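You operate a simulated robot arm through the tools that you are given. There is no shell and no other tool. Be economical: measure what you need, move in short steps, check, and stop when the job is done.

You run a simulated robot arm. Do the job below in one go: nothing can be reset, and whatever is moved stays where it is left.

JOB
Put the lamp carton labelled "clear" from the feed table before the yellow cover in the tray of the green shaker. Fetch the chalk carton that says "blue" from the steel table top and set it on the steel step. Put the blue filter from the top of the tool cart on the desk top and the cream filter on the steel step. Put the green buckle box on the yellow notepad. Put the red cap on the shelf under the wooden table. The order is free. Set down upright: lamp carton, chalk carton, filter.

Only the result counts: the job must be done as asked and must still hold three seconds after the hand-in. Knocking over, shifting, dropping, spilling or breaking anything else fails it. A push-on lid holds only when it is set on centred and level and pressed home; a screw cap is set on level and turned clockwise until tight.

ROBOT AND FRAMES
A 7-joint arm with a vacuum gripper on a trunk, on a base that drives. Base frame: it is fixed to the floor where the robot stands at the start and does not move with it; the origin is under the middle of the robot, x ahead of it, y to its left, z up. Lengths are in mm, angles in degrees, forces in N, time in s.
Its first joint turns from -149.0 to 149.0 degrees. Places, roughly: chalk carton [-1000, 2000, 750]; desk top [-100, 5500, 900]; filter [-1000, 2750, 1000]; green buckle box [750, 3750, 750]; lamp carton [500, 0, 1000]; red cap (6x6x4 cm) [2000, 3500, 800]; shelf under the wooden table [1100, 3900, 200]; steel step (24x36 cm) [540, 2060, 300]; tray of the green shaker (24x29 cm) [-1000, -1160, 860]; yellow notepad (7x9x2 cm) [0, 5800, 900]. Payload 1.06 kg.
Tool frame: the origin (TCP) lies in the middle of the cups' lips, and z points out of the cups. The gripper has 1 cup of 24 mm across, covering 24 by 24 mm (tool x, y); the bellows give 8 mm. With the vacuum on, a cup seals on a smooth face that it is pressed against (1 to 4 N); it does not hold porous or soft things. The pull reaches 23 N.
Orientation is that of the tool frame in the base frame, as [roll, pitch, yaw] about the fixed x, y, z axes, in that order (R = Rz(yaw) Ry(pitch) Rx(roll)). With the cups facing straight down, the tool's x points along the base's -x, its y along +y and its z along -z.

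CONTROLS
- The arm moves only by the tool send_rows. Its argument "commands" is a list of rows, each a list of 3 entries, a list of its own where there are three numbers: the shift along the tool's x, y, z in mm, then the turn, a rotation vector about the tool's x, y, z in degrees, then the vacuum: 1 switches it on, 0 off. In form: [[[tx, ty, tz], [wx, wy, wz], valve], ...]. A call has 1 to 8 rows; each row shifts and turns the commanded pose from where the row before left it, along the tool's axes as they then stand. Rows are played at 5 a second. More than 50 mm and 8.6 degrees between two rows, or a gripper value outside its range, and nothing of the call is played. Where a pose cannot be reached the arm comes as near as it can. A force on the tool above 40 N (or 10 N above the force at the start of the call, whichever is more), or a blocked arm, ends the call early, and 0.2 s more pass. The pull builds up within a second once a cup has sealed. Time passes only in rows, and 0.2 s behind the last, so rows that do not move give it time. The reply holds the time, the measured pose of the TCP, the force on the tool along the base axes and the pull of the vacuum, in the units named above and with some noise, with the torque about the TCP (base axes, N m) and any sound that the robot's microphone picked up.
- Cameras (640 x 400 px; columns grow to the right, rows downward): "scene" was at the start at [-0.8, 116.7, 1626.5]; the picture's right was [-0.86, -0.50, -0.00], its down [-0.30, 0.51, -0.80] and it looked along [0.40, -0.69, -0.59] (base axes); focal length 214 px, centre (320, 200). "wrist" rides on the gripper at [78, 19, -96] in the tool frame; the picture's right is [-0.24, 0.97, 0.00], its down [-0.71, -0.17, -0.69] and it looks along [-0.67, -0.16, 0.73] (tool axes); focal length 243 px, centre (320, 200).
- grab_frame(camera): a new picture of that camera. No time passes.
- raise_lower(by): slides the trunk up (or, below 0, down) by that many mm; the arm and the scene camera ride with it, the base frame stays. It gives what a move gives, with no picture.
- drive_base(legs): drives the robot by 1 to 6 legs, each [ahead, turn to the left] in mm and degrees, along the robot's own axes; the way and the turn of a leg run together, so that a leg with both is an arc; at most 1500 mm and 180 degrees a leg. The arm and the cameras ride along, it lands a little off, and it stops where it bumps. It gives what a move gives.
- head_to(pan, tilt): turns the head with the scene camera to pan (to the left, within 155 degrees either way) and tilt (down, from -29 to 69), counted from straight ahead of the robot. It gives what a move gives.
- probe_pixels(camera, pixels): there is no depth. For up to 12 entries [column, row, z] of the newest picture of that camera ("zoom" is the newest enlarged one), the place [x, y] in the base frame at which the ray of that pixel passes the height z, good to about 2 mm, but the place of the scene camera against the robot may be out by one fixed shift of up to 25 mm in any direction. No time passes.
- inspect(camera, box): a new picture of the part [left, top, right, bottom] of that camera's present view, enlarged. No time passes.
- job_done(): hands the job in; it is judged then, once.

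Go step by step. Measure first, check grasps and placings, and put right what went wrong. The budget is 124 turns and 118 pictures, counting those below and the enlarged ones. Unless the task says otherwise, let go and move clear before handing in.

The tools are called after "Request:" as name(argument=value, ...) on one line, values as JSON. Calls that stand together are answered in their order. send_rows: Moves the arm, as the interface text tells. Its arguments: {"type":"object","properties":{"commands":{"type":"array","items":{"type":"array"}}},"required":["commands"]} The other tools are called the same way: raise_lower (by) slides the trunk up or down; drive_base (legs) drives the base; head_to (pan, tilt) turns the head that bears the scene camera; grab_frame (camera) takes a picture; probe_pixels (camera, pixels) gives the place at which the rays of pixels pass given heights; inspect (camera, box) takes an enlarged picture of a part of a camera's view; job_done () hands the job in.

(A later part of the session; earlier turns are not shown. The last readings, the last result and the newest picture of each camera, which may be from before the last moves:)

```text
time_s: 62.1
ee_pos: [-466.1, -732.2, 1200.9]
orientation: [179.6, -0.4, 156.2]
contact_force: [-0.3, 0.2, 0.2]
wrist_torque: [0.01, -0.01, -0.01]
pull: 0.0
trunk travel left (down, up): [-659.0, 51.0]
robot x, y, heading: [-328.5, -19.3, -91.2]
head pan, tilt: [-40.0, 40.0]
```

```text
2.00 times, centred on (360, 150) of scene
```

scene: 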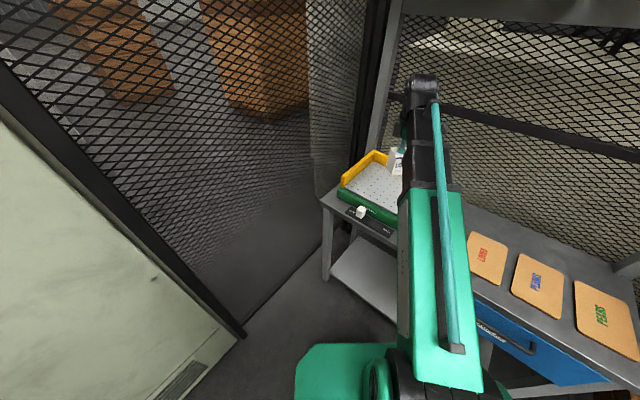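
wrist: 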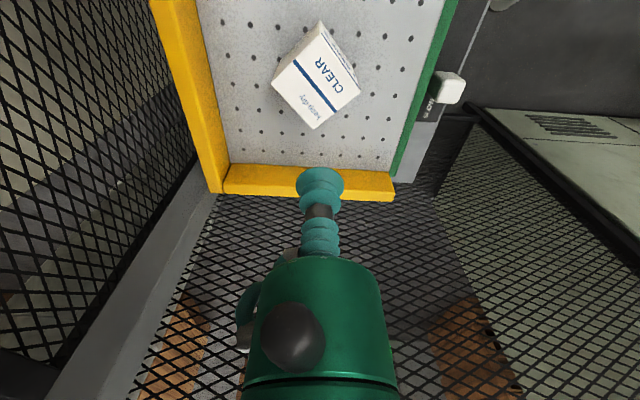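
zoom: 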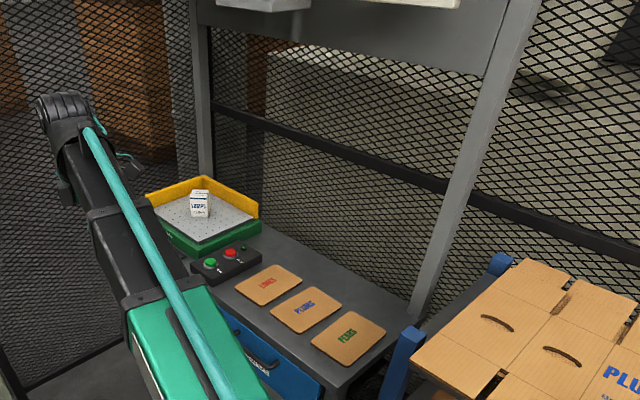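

Carton still in place. I retract the arm 110 mm and turn/drive to about y=1500.

Request:
send_rows(commands=[[[8.1, 35.8, 0], [0, 0, 0], 0], [[8.1, 35.8, 0], [0, 0, 0], 0], [[8.1, 35.8, 0], [0, 0, 0], 0]])

Request:
drive_base(legs=[[0, 91], [0, 90], [1450, 0]])

Request:
head_to(pan=30, tilt=35)

Request:
grab_frame(camera="scene")

Request:
head_to(pan=-40, tilt=35)

Request:
grab_frame(camera="scene")

```text
time_s: 62.9
ee_pos: [-443.2, -624.9, 1203.5]
orientation: [179.6, -0.4, 156.1]
contact_force: [-0.3, -0.7, 0.4]
wrist_torque: [0.02, 0.01, 0.0]
pull: 0.0
trunk travel left (down, up): [-659.0, 51.0]
robot x, y, heading: [-329.2, -23.0, -91.4]
head pan, tilt: [-40.0, 40.0]
```

```text
time_s: 77.7
ee_pos: [-112.6, 2027.6, 1202.3]
orientation: [179.7, -0.4, -25.5]
contact_force: [0.0, 0.0, 0.3]
wrist_torque: [0.03, -0.04, -0.02]
pull: 0.0
trunk travel left (down, up): [-659.0, 51.0]
robot x, y, heading: [-246.3, 1427.4, 86.8]
head pan, tilt: [-40.0, 40.0]
```

```text
time_s: 79.1
ee_pos: [-113.1, 2028.6, 1202.5]
orientation: [179.6, -0.4, -25.5]
contact_force: [-0.1, -1.3, -0.1]
wrist_torque: [0.01, -0.02, 0.0]
pull: 0.0
trunk travel left (down, up): [-659.0, 51.0]
robot x, y, heading: [-242.8, 1427.5, 86.7]
head pan, tilt: [30.0, 35.0]
```

```text
85 pictures are left
```

scene: 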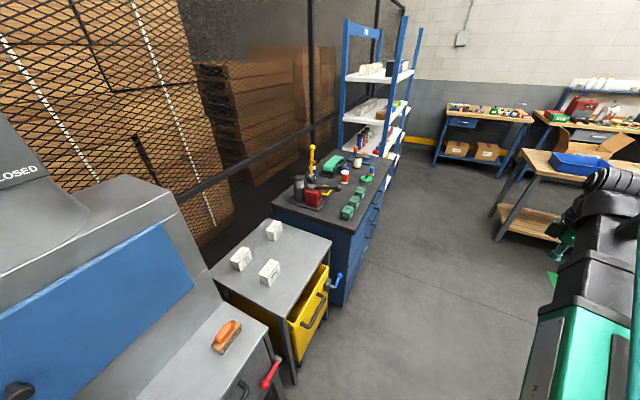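

```text
time_s: 80.5
ee_pos: [-113.8, 2027.5, 1203.7]
orientation: [179.7, -0.5, -25.5]
contact_force: [-0.8, 0.0, -0.5]
wrist_torque: [0.01, 0.03, -0.03]
pull: 0.1
trunk travel left (down, up): [-659.0, 51.0]
robot x, y, heading: [-247.4, 1427.4, 86.9]
head pan, tilt: [-40.0, 35.0]
```

```text
84 pictures are left
```

scene: 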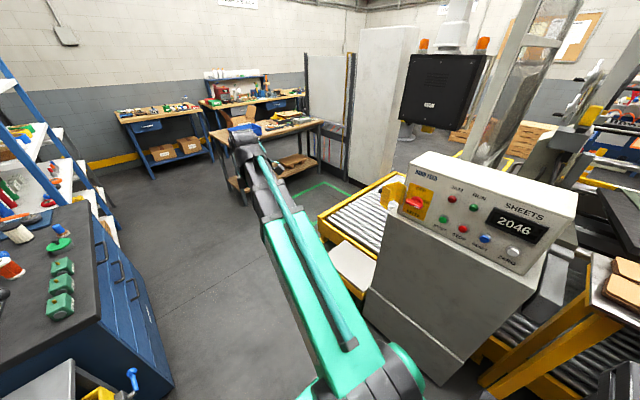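

Steel table with three chalk cartons (scene (255,255)), the tool cart beyond it, and the step at (350,265) behind the console. I drive on to ≈(-310,2190).

Request:
drive_base(legs=[[0, 8], [760, -3]])

Request:
head_to(pan=90, tilt=45)

Request:
grab_frame(camera="scene")

Request:
head_to(pan=-90, tilt=45)

Request:
grab_frame(camera="scene")

```text
time_s: 85.3
ee_pos: [-237.4, 2809.9, 1201.8]
orientation: [179.5, -0.3, -19.1]
contact_force: [0.3, 0.8, 0.1]
wrist_torque: [0.0, 0.01, 0.01]
pull: 0.1
trunk travel left (down, up): [-659.0, 51.0]
robot x, y, heading: [-303.0, 2201.1, 93.4]
head pan, tilt: [-40.0, 35.0]
```

```text
time_s: 87.4
ee_pos: [-237.1, 2809.9, 1204.4]
orientation: [179.6, -0.5, -19.0]
contact_force: [0.1, 0.0, -0.2]
wrist_torque: [0.01, 0.0, 0.01]
pull: 0.1
trunk travel left (down, up): [-659.0, 51.0]
robot x, y, heading: [-302.5, 2196.6, 93.3]
head pan, tilt: [90.0, 45.0]
```

```text
83 pictures are left
```

scene: 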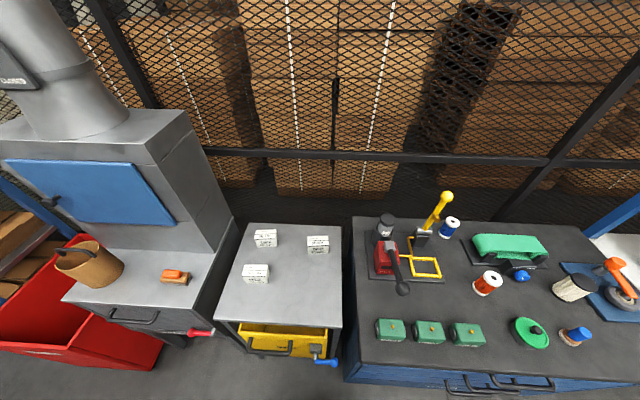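

```text
time_s: 90.1
ee_pos: [-237.1, 2809.9, 1203.2]
orientation: [179.6, -0.4, -19.2]
contact_force: [-0.2, 0.2, -0.1]
wrist_torque: [-0.01, 0.04, -0.01]
pull: 0.0
trunk travel left (down, up): [-659.0, 51.0]
robot x, y, heading: [-298.6, 2198.5, 93.3]
head pan, tilt: [-90.0, 45.0]
```

```text
82 pictures are left
```

scene: 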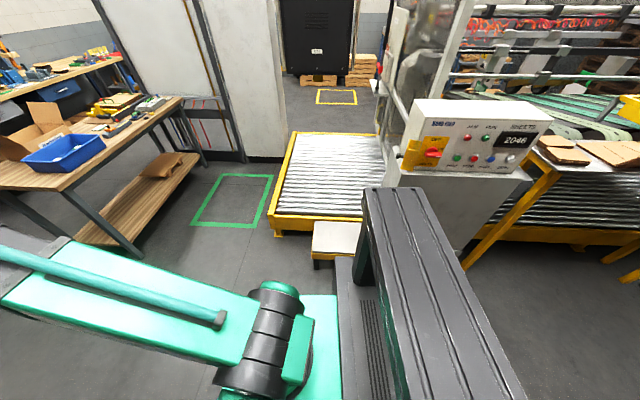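

Request:
head_to(pan=75, tilt=45)

Request:
grab_frame(camera="scene")

Request:
inspect(camera="scene", box=[140, 180, 300, 280])

Request:
inspect(camera="scene", box=[280, 160, 520, 310])

```text
time_s: 92.6
ee_pos: [-237.4, 2809.2, 1203.6]
orientation: [179.6, -0.4, -19.1]
contact_force: [0.2, 0.1, -0.1]
wrist_torque: [0.0, 0.0, 0.01]
pull: 0.1
trunk travel left (down, up): [-659.0, 51.0]
robot x, y, heading: [-298.2, 2196.4, 93.3]
head pan, tilt: [75.0, 45.0]
```

```text
81 pictures are left
```

scene: 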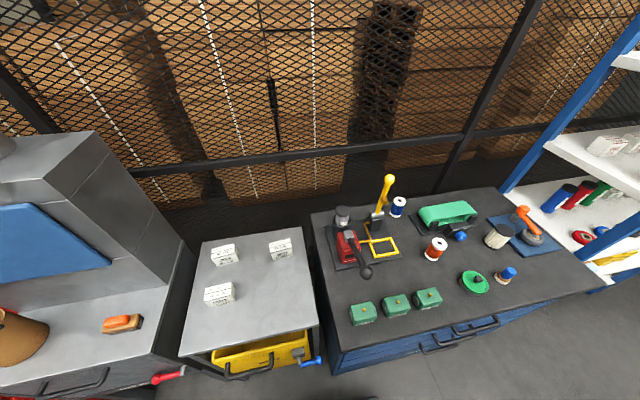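

```text
4.00 times, centred on (220, 230) of scene
```

zoom: 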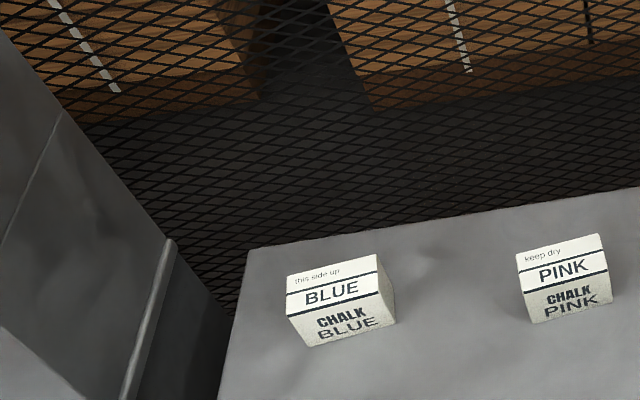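

```text
2.67 times, centred on (400, 235) of scene
```

zoom: 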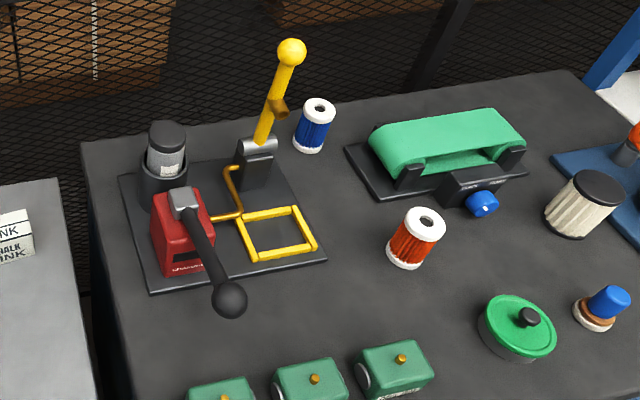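

BLUE chalk carton is the back-left one ((225,254)); the blue filter stands at (398,207), the cream one at (498,235). I turn the base left ~111° to carry the tool over the steel table.

Request:
drive_base(legs=[[0, 111]])

Request:
grab_frame(camera="wrist")

```text
time_s: 97.7
ee_pos: [-892.0, 2029.3, 1204.2]
orientation: [179.6, -0.4, 92.7]
contact_force: [-0.5, -0.1, -0.1]
wrist_torque: [0.04, -0.03, 0.01]
pull: 0.0
trunk travel left (down, up): [-659.0, 51.0]
robot x, y, heading: [-298.5, 2195.6, -154.8]
head pan, tilt: [75.0, 45.0]
```

```text
78 pictures are left
```

wrist: 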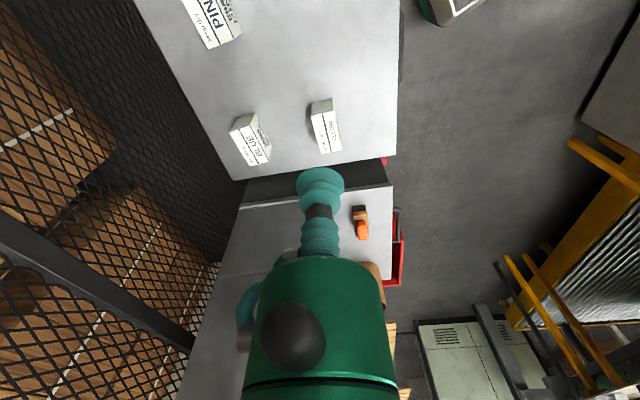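

Request:
inspect(camera="wrist", box=[210, 95, 290, 175])

```text
5.00 times, centred on (250, 135) of wrist
```

zoom: 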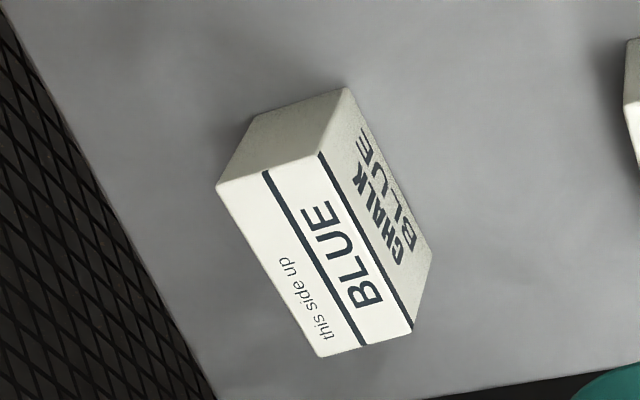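

Request:
probe_pixels(camera="zoom", pixels=[[218, 187, 830], [323, 155, 830], [413, 333, 830], [318, 356, 830], [347, 88, 770], [432, 250, 770], [252, 115, 770], [218, 187, 810], [323, 155, 810], [347, 88, 750]])

```text
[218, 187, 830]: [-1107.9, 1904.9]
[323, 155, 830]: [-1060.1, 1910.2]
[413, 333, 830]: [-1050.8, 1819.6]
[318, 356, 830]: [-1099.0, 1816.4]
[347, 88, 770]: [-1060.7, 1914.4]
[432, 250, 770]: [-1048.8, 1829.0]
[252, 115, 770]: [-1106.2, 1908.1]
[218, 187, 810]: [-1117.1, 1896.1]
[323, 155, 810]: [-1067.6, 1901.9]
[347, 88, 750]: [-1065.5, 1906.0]
```

Carton about 48×90×57, near (-1082,1862); I go there and lower to ~1020 for a finer measure.

Request:
send_rows(commands=[[[-30, -38, 0], [0, 0, 0], 0], [[-30, -38, 0], [0, 0, 0], 0], [[-30, -38, 0], [0, 0, 0], 0], [[-30, -38, 0], [0, 0, 0], 0], [[-30, -38, 0], [0, 0, 0], 0], [[0, 0, 50], [0, 0, 0], 0], [[0, 0, 50], [0, 0, 0], 0], [[0, 0, 50], [0, 0, 0], 0]])

Request:
grab_frame(camera="wrist")

```text
time_s: 99.5
ee_pos: [-1077.0, 1872.8, 1048.0]
orientation: [179.7, -0.3, 92.8]
contact_force: [-0.2, 1.4, -0.4]
wrist_torque: [0.0, 0.04, 0.03]
pull: 0.1
trunk travel left (down, up): [-659.0, 51.0]
robot x, y, heading: [-302.2, 2196.1, -154.8]
head pan, tilt: [75.0, 45.0]
```

```text
76 pictures are left
```

wrist: 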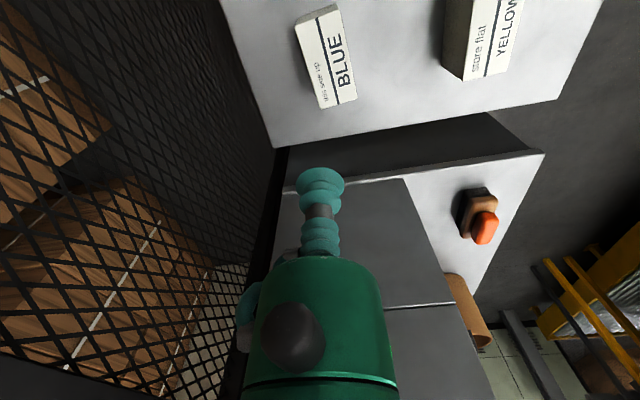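

Request:
probe_pixels(camera="wrist", pixels=[[295, 22, 830], [337, 5, 830], [357, 98, 830], [320, 108, 830], [295, 22, 810], [337, 5, 810], [357, 98, 810], [320, 108, 810], [320, 108, 790]])

```text
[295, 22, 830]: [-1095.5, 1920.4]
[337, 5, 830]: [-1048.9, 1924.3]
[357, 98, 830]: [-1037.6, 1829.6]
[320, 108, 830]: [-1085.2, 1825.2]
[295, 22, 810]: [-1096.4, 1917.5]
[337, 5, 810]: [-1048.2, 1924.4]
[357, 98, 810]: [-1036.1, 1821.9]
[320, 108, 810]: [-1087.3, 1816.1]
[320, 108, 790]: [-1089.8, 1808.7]
```

Matching both views puts the top at z≈857 and its centre at ≈(-1067,1881). I centre, come down to ~885 and re-check.

Request:
send_rows(commands=[[[8.5, 10.4, 0], [0, 0, 0], 0], [[0, 0, 45], [0, 0, 0], 0], [[0, 0, 45], [0, 0, 0], 0], [[0, 0, 45], [0, 0, 0], 0], [[0, 0, 25], [0, 0, 0], 0]])

Request:
inspect(camera="wrist", box=[200, 0, 440, 240])

```text
time_s: 100.7
ee_pos: [-1064.4, 1880.1, 890.4]
orientation: [179.6, -0.4, 92.8]
contact_force: [0.6, 0.6, 0.9]
wrist_torque: [-0.01, 0.03, 0.01]
pull: 0.0
trunk travel left (down, up): [-659.0, 51.0]
robot x, y, heading: [-304.2, 2200.9, -154.8]
head pan, tilt: [75.0, 45.0]
```

```text
1.67 times, centred on (320, 120) of wrist
```

zoom: 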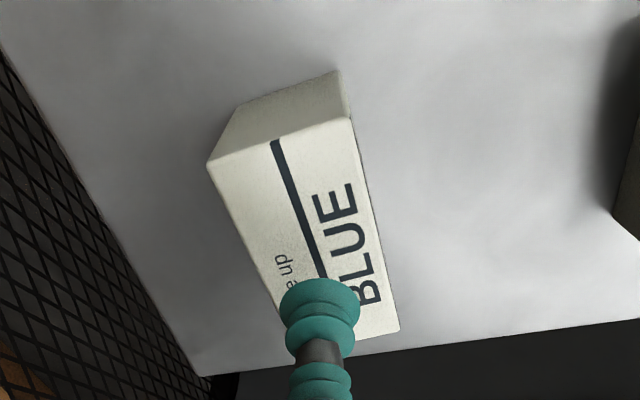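

Request:
probe_pixels(camera="zoom", pixels=[[208, 163, 858], [350, 117, 858], [400, 330, 858], [208, 163, 868], [350, 117, 868], [400, 330, 868], [338, 72, 800]])

```text
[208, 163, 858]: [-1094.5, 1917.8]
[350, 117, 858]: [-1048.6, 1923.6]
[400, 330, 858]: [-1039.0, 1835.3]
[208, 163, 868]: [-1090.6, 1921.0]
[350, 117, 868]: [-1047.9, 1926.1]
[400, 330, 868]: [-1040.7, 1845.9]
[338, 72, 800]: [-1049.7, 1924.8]
```

Centre ≈(-1067,1877). Fine-tune, descend with vacuum on.

Request:
send_rows(commands=[[[-3, -2, 10], [0, 0, 0], 1], [[0, 0, 10], [0, 0, 0], 1], [[0, 0, 6], [0, 0, 0], 1], [[0, 0, 4], [0, 0, 0], 1], [[0, 0, 3], [0, 0, 0], 1], [[0, 0, 0], [0, 0, 0], 1]])

```text
time_s: 102.1
ee_pos: [-1065.4, 1876.5, 858.7]
orientation: [179.8, -0.4, 92.8]
contact_force: [-5.1, -6.1, 18.2]
wrist_torque: [0.0, 0.01, -0.01]
pull: 23.0
trunk travel left (down, up): [-659.0, 51.0]
robot x, y, heading: [-303.3, 2197.5, -154.6]
head pan, tilt: [75.0, 45.0]
```

Sealed. Lift high, then retract towards the robot.

Request:
send_rows(commands=[[[0, 0, -10], [0, 0, 0], 1], [[0, 0, -40], [0, 0, 0], 1], [[0, 0, -50], [0, 0, 0], 1], [[0, 0, -50], [0, 0, 0], 1], [[0, 0, -50], [0, 0, 0], 1], [[0, 0, -50], [0, 0, 0], 1], [[0, 0, -50], [0, 0, 0], 1]])

Request:
send_rows(commands=[[[15, 45, 0], [0, 0, 0], 1], [[15, 45, 0], [0, 0, 0], 1], [[15, 45, 0], [0, 0, 0], 1], [[0, 0, -40], [0, 0, 0], 1]])

Request:
raise_lower(by=50)

Request:
grab_frame(camera="wrist")

```text
time_s: 103.7
ee_pos: [-1067.3, 1871.2, 1158.0]
orientation: [179.6, -0.3, 92.8]
contact_force: [0.1, 0.5, -0.6]
wrist_torque: [-0.03, 0.02, 0.0]
pull: 22.5
trunk travel left (down, up): [-659.0, 51.0]
robot x, y, heading: [-303.1, 2198.3, -154.5]
head pan, tilt: [75.0, 45.0]
```

```text
time_s: 104.7
ee_pos: [-933.3, 1926.8, 1199.6]
orientation: [179.6, -0.5, 92.8]
contact_force: [-0.6, 0.6, -1.3]
wrist_torque: [0.02, 0.0, 0.01]
pull: 23.2
trunk travel left (down, up): [-659.0, 51.0]
robot x, y, heading: [-298.7, 2196.5, -154.6]
head pan, tilt: [75.0, 45.0]
```

```text
time_s: 105.6
ee_pos: [-934.1, 1927.7, 1247.5]
orientation: [179.7, -0.4, 92.8]
contact_force: [0.2, 0.6, -1.6]
wrist_torque: [-0.02, -0.02, 0.0]
pull: 23.2
trunk travel left (down, up): [-709.0, 1.0]
robot x, y, heading: [-300.2, 2200.3, -154.8]
head pan, tilt: [75.0, 45.0]
```

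```text
74 pictures are left
```

wrist: 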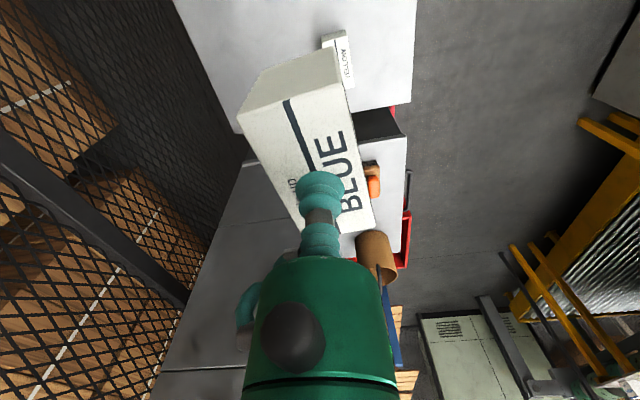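

Carton is held well. I turn right 212° (over the tool cart at height) to face the step.

Request:
drive_base(legs=[[0, -106], [0, -106]])

Request:
head_to(pan=0, tilt=55)

Request:
grab_frame(camera="scene")

Request:
grab_frame(camera="wrist")

```text
time_s: 114.8
ee_pos: [380.7, 2112.5, 1247.5]
orientation: [179.7, -0.4, -117.5]
contact_force: [0.4, -0.2, -0.4]
wrist_torque: [0.0, 0.03, 0.04]
pull: 23.4
trunk travel left (down, up): [-709.0, 1.0]
robot x, y, heading: [-300.7, 2195.3, -5.0]
head pan, tilt: [75.0, 45.0]
```

```text
time_s: 116.3
ee_pos: [381.0, 2113.5, 1248.7]
orientation: [179.6, -0.4, -117.5]
contact_force: [-0.1, 0.2, -1.8]
wrist_torque: [0.02, 0.0, 0.0]
pull: 22.6
trunk travel left (down, up): [-709.0, 1.0]
robot x, y, heading: [-301.5, 2200.8, -5.0]
head pan, tilt: [0.0, 55.0]
```

```text
73 pictures are left
```

scene: 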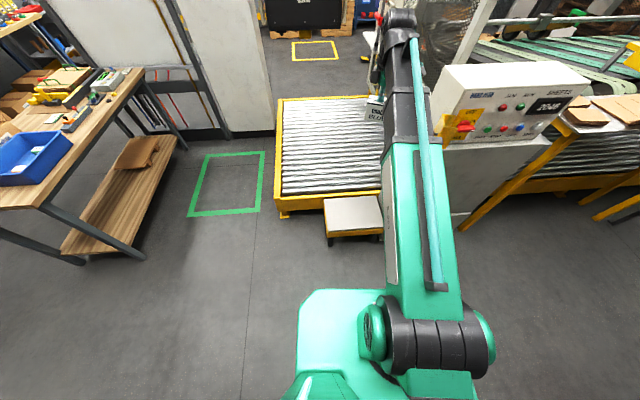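

```text
72 pictures are left
```

wrist: 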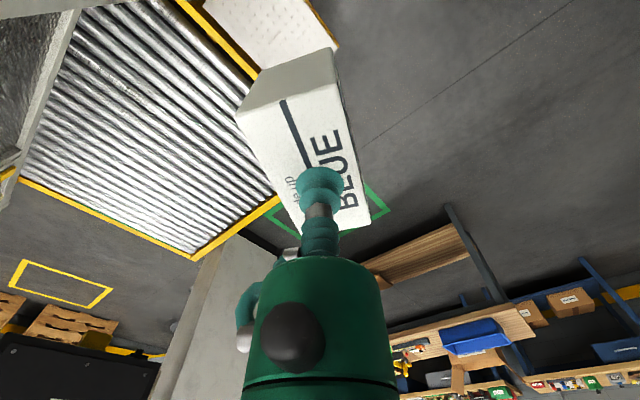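

Request:
probe_pixels(camera="scene", pixels=[[324, 200, 300], [378, 195, 300], [383, 227, 300], [327, 233, 300], [324, 200, 340], [378, 195, 340], [383, 227, 340], [327, 233, 340], [273, 210, 300], [327, 245, 0]])

Request:
probe_pixels(camera="wrist", pixels=[[335, 45, 300], [258, 68, 300], [200, 8, 300], [335, 45, 340], [258, 68, 340], [200, 8, 340], [295, 2, 300]])

```text
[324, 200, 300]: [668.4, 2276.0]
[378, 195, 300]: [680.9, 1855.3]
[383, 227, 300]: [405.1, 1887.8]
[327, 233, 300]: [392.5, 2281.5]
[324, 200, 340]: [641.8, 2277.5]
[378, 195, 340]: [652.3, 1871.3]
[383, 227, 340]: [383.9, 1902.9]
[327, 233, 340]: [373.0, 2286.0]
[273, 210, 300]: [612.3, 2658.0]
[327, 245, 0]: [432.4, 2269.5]
```

```text
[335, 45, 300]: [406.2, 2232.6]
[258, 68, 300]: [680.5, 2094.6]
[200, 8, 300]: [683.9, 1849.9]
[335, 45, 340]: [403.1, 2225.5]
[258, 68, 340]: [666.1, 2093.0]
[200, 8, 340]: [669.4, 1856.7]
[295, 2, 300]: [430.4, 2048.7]
```

The step top is at about x 400–670, y 1880–2240. I lower the trunk by 600 mm and look with the wrist camera.

Request:
raise_lower(by=-600)

Request:
grab_frame(camera="wrist")

Request:
grab_frame(camera="scene")

```text
refused: -600 is not a number from -400 to 400
```

```text
71 pictures are left
```

wrist: 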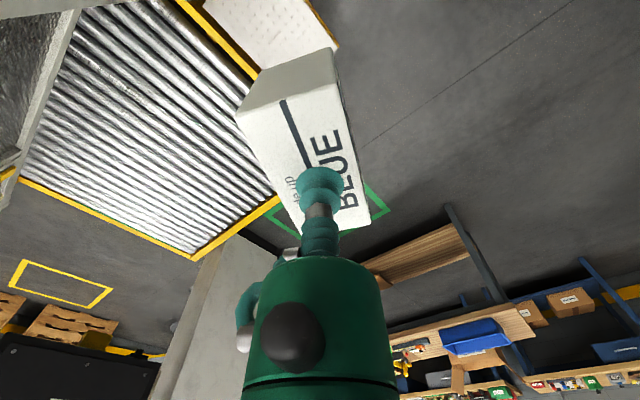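

```text
70 pictures are left
```

scene: 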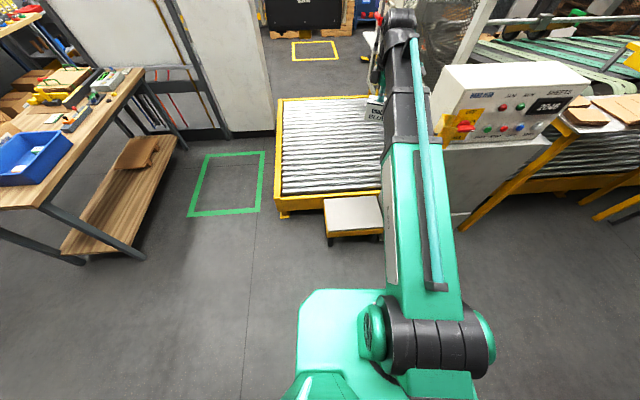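

Request:
raise_lower(by=-380)

Request:
raise_lower(by=-200)

Request:
grab_frame(camera="wrist")

```text
time_s: 120.0
ee_pos: [380.9, 2114.2, 868.6]
orientation: [179.6, -0.4, -117.6]
contact_force: [-0.3, 0.0, -1.4]
wrist_torque: [0.02, 0.0, 0.01]
pull: 23.3
trunk travel left (down, up): [-329.0, 381.0]
robot x, y, heading: [-303.2, 2195.4, -5.0]
head pan, tilt: [0.0, 55.0]
```

```text
time_s: 122.1
ee_pos: [382.3, 2113.0, 667.5]
orientation: [179.7, -0.4, -117.5]
contact_force: [-0.9, -0.7, -1.8]
wrist_torque: [0.01, 0.01, -0.01]
pull: 23.1
trunk travel left (down, up): [-129.0, 581.0]
robot x, y, heading: [-301.2, 2197.8, -5.1]
head pan, tilt: [0.0, 55.0]
```

```text
69 pictures are left
```

wrist: 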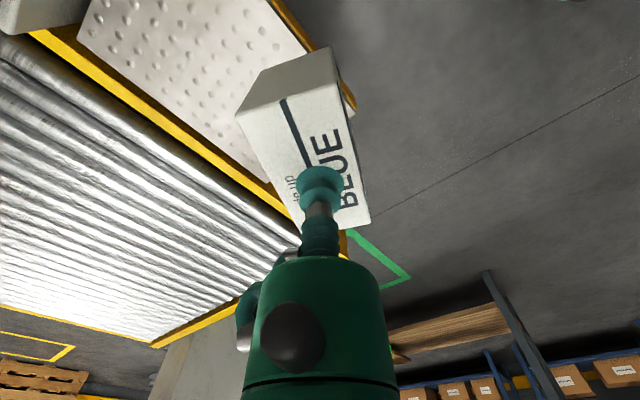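

Request:
probe_pixels(camera="wrist", pixels=[[80, 38, 300], [265, 180, 300], [270, 5, 300], [312, 45, 300], [350, 108, 300], [80, 38, 340], [265, 180, 340], [270, 5, 340], [312, 45, 340], [350, 108, 340], [180, 60, 320]])

```text
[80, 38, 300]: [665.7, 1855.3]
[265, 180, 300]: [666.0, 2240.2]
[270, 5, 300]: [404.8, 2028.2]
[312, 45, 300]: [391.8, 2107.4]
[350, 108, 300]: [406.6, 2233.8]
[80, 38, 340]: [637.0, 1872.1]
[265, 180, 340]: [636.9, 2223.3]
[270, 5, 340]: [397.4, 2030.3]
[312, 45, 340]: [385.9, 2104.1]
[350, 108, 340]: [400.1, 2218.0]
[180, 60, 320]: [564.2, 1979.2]
```

Step top ≈z 340, x 397–637, y 1872–2220. I set the carton towards (520,1985), leaving room for the filter; lower to ~440 first.

Request:
send_rows(commands=[[[13.5, -46, 0], [0, 0, 0], 1], [[13.5, -46, 0], [0, 0, 0], 1], [[13.5, -46, 0], [0, 0, 0], 1], [[12, -46, 0], [0, 0, 0], 1], [[0, 0, 50], [0, 0, 0], 1], [[0, 0, 50], [0, 0, 0], 1], [[0, 0, 50], [0, 0, 0], 1], [[0, 0, 50], [0, 0, 0], 1]])

Request:
grab_frame(camera="wrist")

```text
time_s: 123.9
ee_pos: [517.1, 1983.6, 471.8]
orientation: [179.7, -0.4, -117.5]
contact_force: [0.3, -0.4, -0.8]
wrist_torque: [0.02, -0.02, 0.0]
pull: 23.1
trunk travel left (down, up): [-129.0, 581.0]
robot x, y, heading: [-299.9, 2201.1, -4.8]
head pan, tilt: [0.0, 55.0]
```

```text
68 pictures are left
```

wrist: 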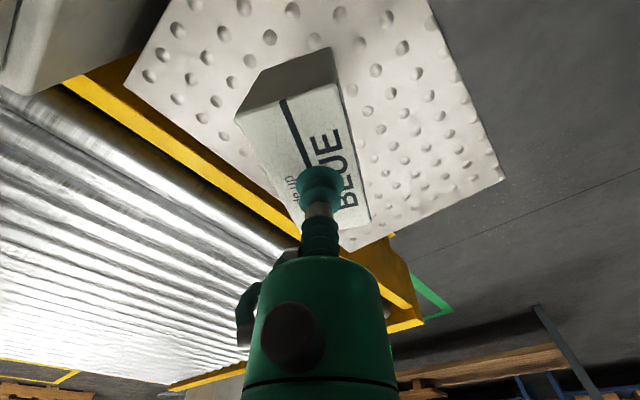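

Request:
probe_pixels(camera="wrist", pixels=[[503, 178, 340], [125, 85, 340], [350, 250, 340], [430, 5, 340], [503, 178, 330], [125, 85, 330], [350, 250, 330]])

Request:
send_rows(commands=[[[0, 0, 20], [0, 0, 0], 1], [[0, 0, 15], [0, 0, 0], 1], [[0, 0, 10], [0, 0, 0], 1], [[0, 0, 8], [0, 0, 0], 1], [[0, 0, 5], [0, 0, 0], 1], [[0, 0, 4], [0, 0, 0], 1], [[0, 0, 0], [0, 0, 0], 1]])

```text
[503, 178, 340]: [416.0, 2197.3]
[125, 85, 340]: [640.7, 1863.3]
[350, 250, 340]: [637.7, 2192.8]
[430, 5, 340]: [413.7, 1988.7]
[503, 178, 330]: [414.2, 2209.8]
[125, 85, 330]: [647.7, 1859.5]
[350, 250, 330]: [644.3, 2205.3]
```

```text
time_s: 125.5
ee_pos: [515.7, 1981.2, 404.3]
orientation: [179.6, -0.4, -117.5]
contact_force: [-1.1, -0.6, -0.8]
wrist_torque: [0.01, -0.01, 0.02]
pull: 23.0
trunk travel left (down, up): [-129.0, 581.0]
robot x, y, heading: [-306.6, 2197.8, -5.1]
head pan, tilt: [0.0, 55.0]
```

Request:
send_rows(commands=[[[0, 0, 3], [0, 0, 0], 1], [[0, 0, 3], [0, 0, 0], 1], [[0, 0, 3], [0, 0, 0], 1], [[0, 0, 0], [0, 0, 0], 1]])

```text
time_s: 126.5
ee_pos: [517.7, 1979.9, 395.1]
orientation: [179.7, -0.4, -117.6]
contact_force: [0.2, 0.2, -0.8]
wrist_torque: [0.04, 0.02, 0.04]
pull: 23.0
trunk travel left (down, up): [-129.0, 581.0]
robot x, y, heading: [-300.8, 2199.8, -5.1]
head pan, tilt: [0.0, 55.0]
```

Request:
send_rows(commands=[[[0, 0, 3], [0, 0, 0], 1], [[0, 0, 3], [0, 0, 0], 1], [[0, 0, 2], [0, 0, 0], 1], [[0, 0, 0], [0, 0, 0], 1]])

```text
time_s: 127.5
ee_pos: [517.2, 1980.3, 387.2]
orientation: [179.5, -0.4, -117.6]
contact_force: [-0.5, 0.0, -1.4]
wrist_torque: [0.02, 0.01, 0.0]
pull: 22.6
trunk travel left (down, up): [-129.0, 581.0]
robot x, y, heading: [-304.8, 2200.5, -5.5]
head pan, tilt: [0.0, 55.0]
```

Request:
send_rows(commands=[[[0, 0, 3], [0, 0, 0], 1], [[0, 0, 3], [0, 0, 0], 1], [[0, 0, 3], [0, 0, 0], 1], [[0, 0, 0], [0, 0, 0], 1]])

Request:
inspect(camera="wrist", box=[200, 20, 440, 260])

```text
time_s: 128.5
ee_pos: [518.3, 1983.1, 379.6]
orientation: [179.6, -0.4, -117.6]
contact_force: [0.0, 0.3, -0.9]
wrist_torque: [-0.03, 0.01, -0.02]
pull: 23.1
trunk travel left (down, up): [-129.0, 581.0]
robot x, y, heading: [-299.9, 2199.5, -5.3]
head pan, tilt: [0.0, 55.0]
```

```text
1.67 times, centred on (320, 140) of wrist
```

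zoom: 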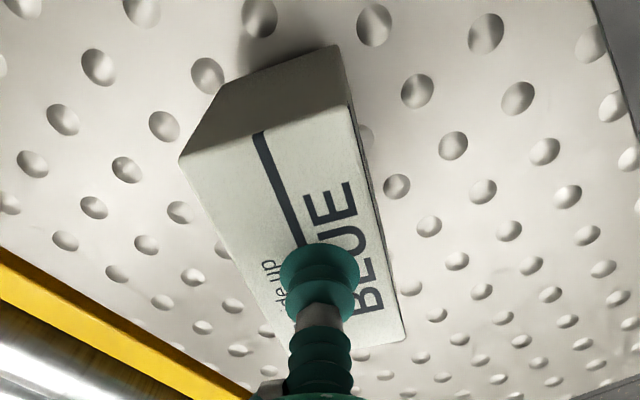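

Still hanging, with a small shadow gap; I continue down in 3 mm rows.

Request:
send_rows(commands=[[[0, 0, 3], [0, 0, 0], 1], [[0, 0, 3], [0, 0, 0], 1], [[0, 0, 3], [0, 0, 0], 1], [[0, 0, 3], [0, 0, 0], 1], [[0, 0, 0], [0, 0, 0], 1]])

```text
time_s: 129.7
ee_pos: [518.2, 1981.8, 369.6]
orientation: [179.7, -0.4, -117.5]
contact_force: [0.6, -0.3, -1.4]
wrist_torque: [0.0, 0.02, 0.01]
pull: 23.0
trunk travel left (down, up): [-129.0, 581.0]
robot x, y, heading: [-301.4, 2198.8, -5.0]
head pan, tilt: [0.0, 55.0]
```

Request:
send_rows(commands=[[[0, 0, 3], [0, 0, 0], 1], [[0, 0, 3], [0, 0, 0], 1], [[0, 0, 3], [0, 0, 0], 1], [[0, 0, 3], [0, 0, 0], 1], [[0, 0, 0], [0, 0, 0], 1]])

```text
time_s: 130.9
ee_pos: [517.6, 1979.9, 356.3]
orientation: [179.7, -0.3, -117.5]
contact_force: [-2.7, 1.3, 19.2]
wrist_torque: [0.05, -0.07, -0.01]
pull: 22.9
trunk travel left (down, up): [-129.0, 581.0]
robot x, y, heading: [-301.1, 2197.0, -5.1]
head pan, tilt: [0.0, 55.0]
```

Contact at 19 N; the carton stands on the step (top ≈z 298). Release and rise.

Request:
send_rows(commands=[[[0, 0, -2], [0, 0, 0], 0], [[0, 0, 0], [0, 0, 0], 0], [[0, 0, 0], [0, 0, 0], 0], [[0, 0, 0], [0, 0, 0], 0], [[0, 0, -10], [0, 0, 0], 0], [[0, 0, -40], [0, 0, 0], 0], [[0, 0, -50], [0, 0, 0], 0], [[0, 0, -50], [0, 0, 0], 0]])

Request:
grab_frame(camera="wrist")

```text
time_s: 132.7
ee_pos: [517.9, 1980.8, 507.9]
orientation: [179.5, -0.5, -117.5]
contact_force: [0.3, 0.4, -0.7]
wrist_torque: [-0.01, 0.01, 0.02]
pull: 0.1
trunk travel left (down, up): [-129.0, 581.0]
robot x, y, heading: [-302.2, 2194.7, -5.2]
head pan, tilt: [0.0, 55.0]
```

```text
66 pictures are left
```

wrist: 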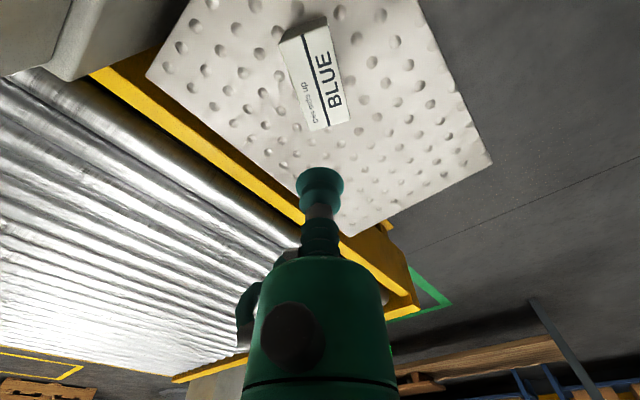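

Chalk carton is placed upright. I raise up, retract and drive to the tool cart.

Request:
raise_lower(by=400)

Request:
raise_lower(by=180)

Request:
send_rows(commands=[[[10.6, 46.3, 0], [0, 0, 0], 0], [[10.6, 46.3, 0], [0, 0, 0], 0], [[10.6, 46.3, 0], [0, 0, 0], 0], [[10.6, 46.3, 0], [0, 0, 0], 0], [[0, 0, -50], [0, 0, 0], 0], [[0, 0, -50], [0, 0, 0], 0], [[0, 0, -50], [0, 0, 0], 0]])

Request:
drive_base(legs=[[0, 95], [500, 0], [0, 85]])

Request:
grab_frame(camera="wrist")

Request:
head_to(pan=15, tilt=55)

Request:
grab_frame(camera="scene")

```text
time_s: 136.6
ee_pos: [519.1, 1980.7, 907.5]
orientation: [179.6, -0.4, -117.6]
contact_force: [0.3, -0.6, 0.4]
wrist_torque: [0.03, 0.0, 0.02]
pull: 0.0
trunk travel left (down, up): [-529.0, 181.0]
robot x, y, heading: [-300.6, 2196.1, -4.8]
head pan, tilt: [0.0, 55.0]
```

```text
time_s: 138.6
ee_pos: [519.4, 1981.2, 1087.9]
orientation: [179.6, -0.4, -117.5]
contact_force: [1.0, 0.2, -0.9]
wrist_torque: [0.0, 0.0, -0.01]
pull: 0.1
trunk travel left (down, up): [-709.0, 1.0]
robot x, y, heading: [-302.2, 2197.7, -5.0]
head pan, tilt: [0.0, 55.0]
```

```text
time_s: 140.2
ee_pos: [336.8, 2027.5, 1240.1]
orientation: [179.6, -0.5, -117.6]
contact_force: [-0.2, -0.4, -0.5]
wrist_torque: [-0.04, -0.01, -0.01]
pull: 0.1
trunk travel left (down, up): [-709.0, 1.0]
robot x, y, heading: [-298.0, 2203.4, -5.0]
head pan, tilt: [0.0, 55.0]
```

```text
time_s: 148.9
ee_pos: [-555.0, 3325.5, 1239.2]
orientation: [179.8, -0.5, 7.5]
contact_force: [-0.1, -0.3, -1.0]
wrist_torque: [0.03, -0.03, -0.01]
pull: 0.0
trunk travel left (down, up): [-709.0, 1.0]
robot x, y, heading: [-321.8, 2705.0, 117.9]
head pan, tilt: [0.0, 55.0]
stopped in leg 3: the robot was blocked; the commanded pose is now the measured one
```

```text
65 pictures are left
```

wrist: 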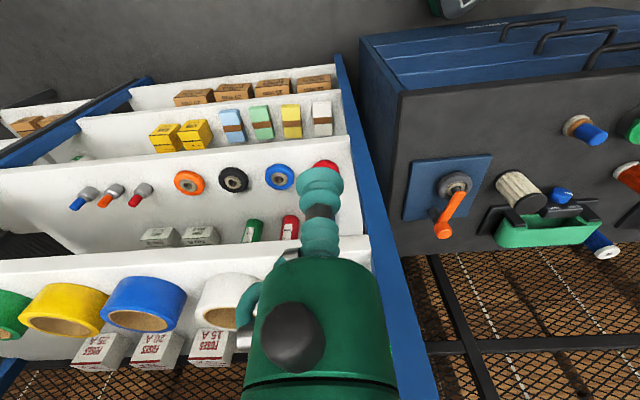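

```text
time_s: 149.7
ee_pos: [-553.6, 3326.6, 1240.0]
orientation: [179.6, -0.4, 7.5]
contact_force: [0.3, -1.5, 0.5]
wrist_torque: [-0.05, -0.02, -0.01]
pull: 0.1
trunk travel left (down, up): [-709.0, 1.0]
robot x, y, heading: [-324.6, 2706.0, 118.0]
head pan, tilt: [15.0, 55.0]
```

```text
64 pictures are left
```

scene: 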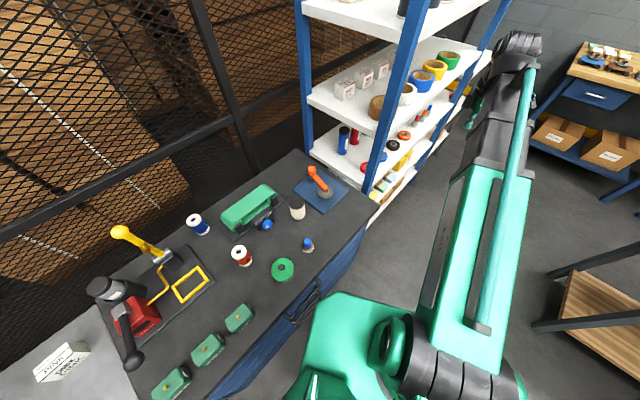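

The turn was blocked (arm by the shelf tower, apparently). I probe the filters' rough places first.

Request:
probe_pixels(camera="scene", pixels=[[193, 217, 1040], [297, 200, 1060], [198, 233, 960], [297, 215, 960], [308, 150, 1000], [120, 231, 1150], [385, 200, 1000], [240, 252, 1040]])

Request:
inspect(camera="scene", box=[280, 0, 520, 220])

Request:
drive_base(legs=[[0, -25]])

```text
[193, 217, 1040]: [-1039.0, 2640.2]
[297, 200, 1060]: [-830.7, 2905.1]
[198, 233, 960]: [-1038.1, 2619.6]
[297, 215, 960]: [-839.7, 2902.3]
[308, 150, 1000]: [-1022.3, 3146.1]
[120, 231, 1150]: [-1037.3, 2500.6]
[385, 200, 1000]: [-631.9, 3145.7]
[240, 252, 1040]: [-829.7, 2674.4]
```

```text
1.82 times, centred on (400, 110) of scene
```

zoom: 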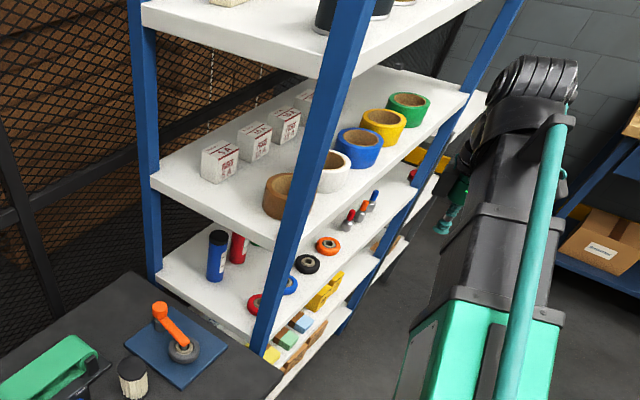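

```text
time_s: 151.4
ee_pos: [-269.0, 3364.4, 1239.0]
orientation: [179.6, -0.3, -17.6]
contact_force: [0.2, -0.4, 0.9]
wrist_torque: [0.01, 0.0, -0.01]
pull: 0.1
trunk travel left (down, up): [-709.0, 1.0]
robot x, y, heading: [-326.9, 2707.1, 92.7]
head pan, tilt: [15.0, 55.0]
```

The shelf items look undisturbed. I back off 350 mm and turn left there, which keeps the arm clear of the shelf tower.

Request:
drive_base(legs=[[-370, 0], [0, 48]])

Request:
grab_frame(camera="wrist")

```text
time_s: 155.4
ee_pos: [-642.2, 2912.7, 1239.8]
orientation: [179.5, -0.4, 17.8]
contact_force: [0.2, 0.8, 0.4]
wrist_torque: [-0.02, 0.02, -0.02]
pull: 0.1
trunk travel left (down, up): [-709.0, 1.0]
robot x, y, heading: [-304.2, 2344.6, 128.0]
head pan, tilt: [15.0, 55.0]
stopped in leg 2: the robot was blocked; the commanded pose is now the measured one
```

```text
62 pictures are left
```

wrist: 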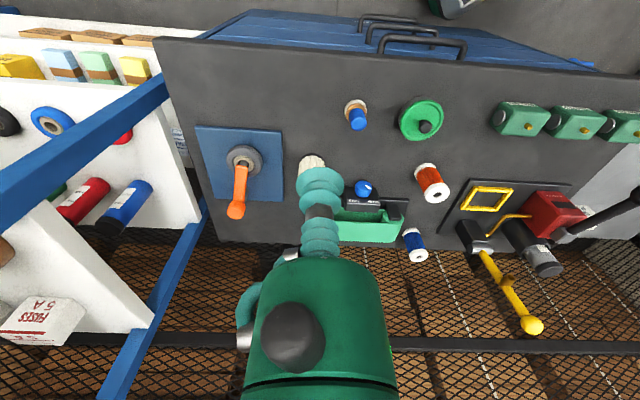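

The base's corner is what bumps, so I'll work from here with the arm only. I probe the filters in the wrist view.

Request:
probe_pixels(camera="wrist", pixels=[[312, 162, 1040], [312, 162, 1000], [411, 237, 1040], [417, 257, 1000], [411, 237, 1000], [245, 155, 1000], [160, 40, 980]])

Request:
inspect(camera="wrist", box=[380, 210, 460, 280])

```text
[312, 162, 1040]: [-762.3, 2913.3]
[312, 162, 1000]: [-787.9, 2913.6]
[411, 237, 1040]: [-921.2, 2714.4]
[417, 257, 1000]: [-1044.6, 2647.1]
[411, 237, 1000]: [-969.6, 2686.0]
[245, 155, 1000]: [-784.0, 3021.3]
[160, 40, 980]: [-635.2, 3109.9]
```

```text
5.71 times, centred on (420, 245) of wrist
```

zoom: 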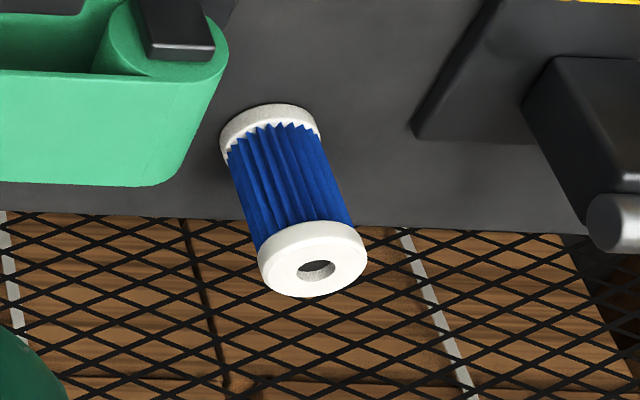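

Request:
send_rows(commands=[[[-46, -15, 0], [0, 0, 0], 0], [[-46, -15, 0], [0, 0, 0], 0], [[-46, -15, 0], [0, 0, 0], 0], [[0, 0, 40], [0, 0, 0], 0]])

Request:
inspect(camera="wrist", box=[200, 0, 440, 160])

```text
time_s: 156.4
ee_pos: [-786.4, 2912.0, 1197.1]
orientation: [179.5, -0.4, 17.7]
contact_force: [0.2, 0.0, -0.2]
wrist_torque: [0.01, -0.02, -0.01]
pull: 0.1
trunk travel left (down, up): [-709.0, 1.0]
robot x, y, heading: [-308.5, 2342.2, 128.2]
head pan, tilt: [15.0, 55.0]
```

```text
2.50 times, centred on (320, 80) of wrist
```

zoom: 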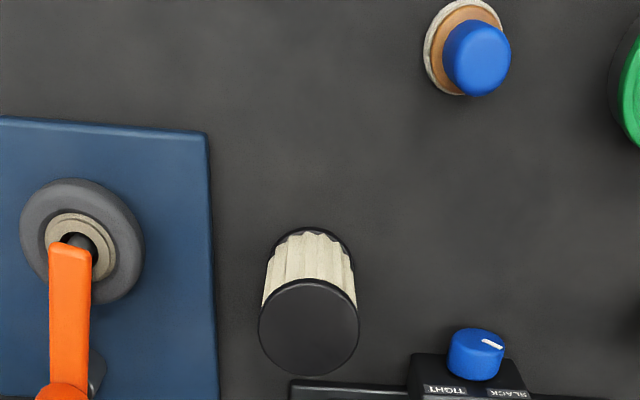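

Request:
probe_pixels(camera="zoom", pixels=[[308, 327, 1080], [308, 327, 1060], [308, 327, 1040], [258, 327, 1060], [358, 327, 1060], [311, 228, 980], [311, 228, 960], [311, 228, 1000], [308, 280, 1060]])

```text
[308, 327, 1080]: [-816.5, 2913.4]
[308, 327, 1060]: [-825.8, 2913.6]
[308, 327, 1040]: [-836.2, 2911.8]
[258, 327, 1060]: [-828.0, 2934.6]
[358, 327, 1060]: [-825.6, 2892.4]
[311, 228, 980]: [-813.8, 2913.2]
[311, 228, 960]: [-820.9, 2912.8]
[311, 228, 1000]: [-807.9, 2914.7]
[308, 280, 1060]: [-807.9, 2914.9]
```

Cream filter: top centre ≈(-832,2912), z≈1045–1055. I go over it and lower to ~1085, then look again.

Request:
send_rows(commands=[[[-43, -14, 0], [0, 0, 0], 0], [[0, 0, 40], [0, 0, 0], 0], [[0, 0, 40], [0, 0, 0], 0], [[0, 0, 30], [0, 0, 0], 0]])

Request:
inspect(camera="wrist", box=[200, 40, 440, 240])

```text
time_s: 157.4
ee_pos: [-831.8, 2914.0, 1087.5]
orientation: [179.6, -0.5, 17.8]
contact_force: [-0.3, 0.2, -0.6]
wrist_torque: [0.01, 0.03, 0.01]
pull: 0.0
trunk travel left (down, up): [-709.0, 1.0]
robot x, y, heading: [-304.0, 2345.7, 128.4]
head pan, tilt: [15.0, 55.0]
```

```text
2.00 times, centred on (320, 140) of wrist
```

zoom: 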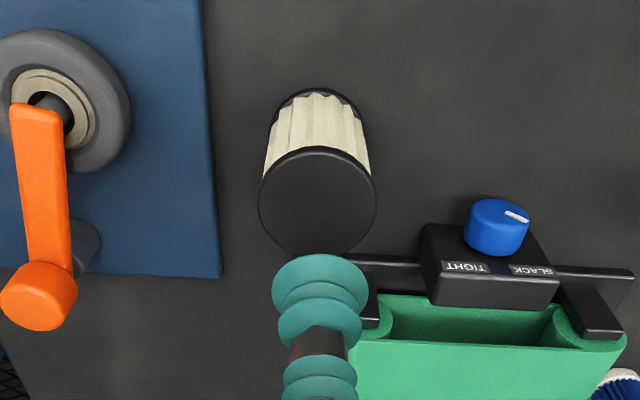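

Request:
probe_pixels(camera="zoom", pixels=[[317, 202, 1050], [317, 202, 1035], [317, 202, 1020], [259, 202, 1035], [376, 202, 1035], [318, 88, 980], [318, 88, 960]])

```text
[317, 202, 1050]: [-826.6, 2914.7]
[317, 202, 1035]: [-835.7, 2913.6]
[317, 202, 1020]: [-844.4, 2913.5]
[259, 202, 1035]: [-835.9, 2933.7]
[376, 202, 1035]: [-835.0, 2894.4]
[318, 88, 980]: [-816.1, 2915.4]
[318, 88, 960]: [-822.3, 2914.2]
```

Centre ≈(-835,2914), top z≈1036, Ø≈40 mm. I descend with vacuum on, in shrinking steps.

Request:
send_rows(commands=[[[-3, -1, 15], [0, 0, 0], 1], [[0, 0, 15], [0, 0, 0], 1], [[0, 0, 7], [0, 0, 0], 1], [[0, 0, 5], [0, 0, 0], 1], [[0, 0, 4], [0, 0, 0], 1], [[0, 0, 4], [0, 0, 0], 1], [[0, 0, 0], [0, 0, 0], 1]])

```text
time_s: 159.0
ee_pos: [-835.4, 2912.9, 1038.5]
orientation: [179.5, -0.4, 17.8]
contact_force: [-0.1, 0.6, 0.6]
wrist_torque: [-0.01, 0.0, -0.01]
pull: 0.1
trunk travel left (down, up): [-709.0, 1.0]
robot x, y, heading: [-302.4, 2341.5, 128.1]
head pan, tilt: [15.0, 55.0]
```

Request:
send_rows(commands=[[[0, 0, 3], [0, 0, 0], 1], [[0, 0, 3], [0, 0, 0], 1], [[0, 0, 3], [0, 0, 0], 1], [[0, 0, 3], [0, 0, 0], 1], [[0, 0, 0], [0, 0, 0], 1]])

Request:
grab_frame(camera="wrist")

```text
time_s: 160.2
ee_pos: [-833.9, 2914.2, 1024.7]
orientation: [179.6, -0.2, 17.8]
contact_force: [1.0, -0.3, -0.5]
wrist_torque: [-0.01, -0.04, 0.0]
pull: 0.0
trunk travel left (down, up): [-709.0, 1.0]
robot x, y, heading: [-309.2, 2344.9, 128.0]
head pan, tilt: [15.0, 55.0]
```

```text
58 pictures are left
```

wrist: 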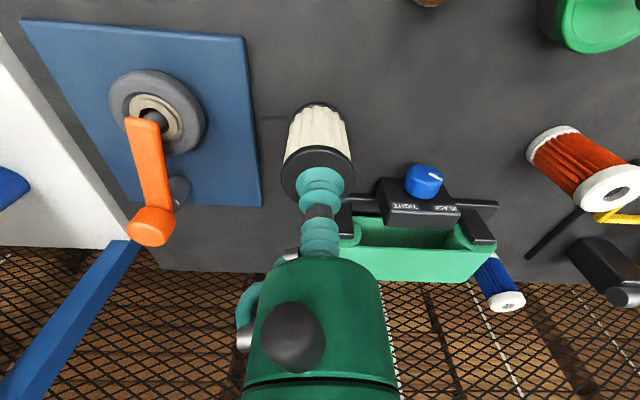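

Request:
probe_pixels(camera="wrist", pixels=[[317, 175, 1015], [317, 175, 1020], [283, 175, 1015], [352, 175, 1015], [317, 146, 1015], [320, 102, 950]])

Request:
send_rows(commands=[[[0, 0, 3], [0, 0, 0], 1], [[0, 0, 3], [0, 0, 0], 1], [[0, 0, 3], [0, 0, 0], 1], [[0, 0, 0], [0, 0, 0], 1]])

```text
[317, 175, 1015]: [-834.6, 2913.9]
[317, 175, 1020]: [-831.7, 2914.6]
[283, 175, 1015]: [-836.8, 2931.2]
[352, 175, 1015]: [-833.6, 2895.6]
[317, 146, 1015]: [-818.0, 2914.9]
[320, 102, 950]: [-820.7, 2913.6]
```

```text
time_s: 161.2
ee_pos: [-834.9, 2912.7, 1017.7]
orientation: [179.6, -0.4, 17.8]
contact_force: [-0.3, -0.3, 0.3]
wrist_torque: [0.01, -0.04, -0.01]
pull: 0.2
trunk travel left (down, up): [-709.0, 1.0]
robot x, y, heading: [-305.1, 2343.3, 128.1]
head pan, tilt: [15.0, 55.0]
```

Request:
send_rows(commands=[[[0, 0, 3], [0, 0, 0], 1], [[0, 0, 3], [0, 0, 0], 1], [[0, 0, 3], [0, 0, 0], 1], [[0, 0, 0], [0, 0, 0], 1]])

```text
time_s: 162.2
ee_pos: [-834.0, 2913.3, 1007.0]
orientation: [179.6, -0.4, 17.8]
contact_force: [-1.0, 0.2, -0.2]
wrist_torque: [0.04, -0.01, 0.0]
pull: 0.0
trunk travel left (down, up): [-709.0, 1.0]
robot x, y, heading: [-306.5, 2339.9, 128.1]
head pan, tilt: [15.0, 55.0]
```

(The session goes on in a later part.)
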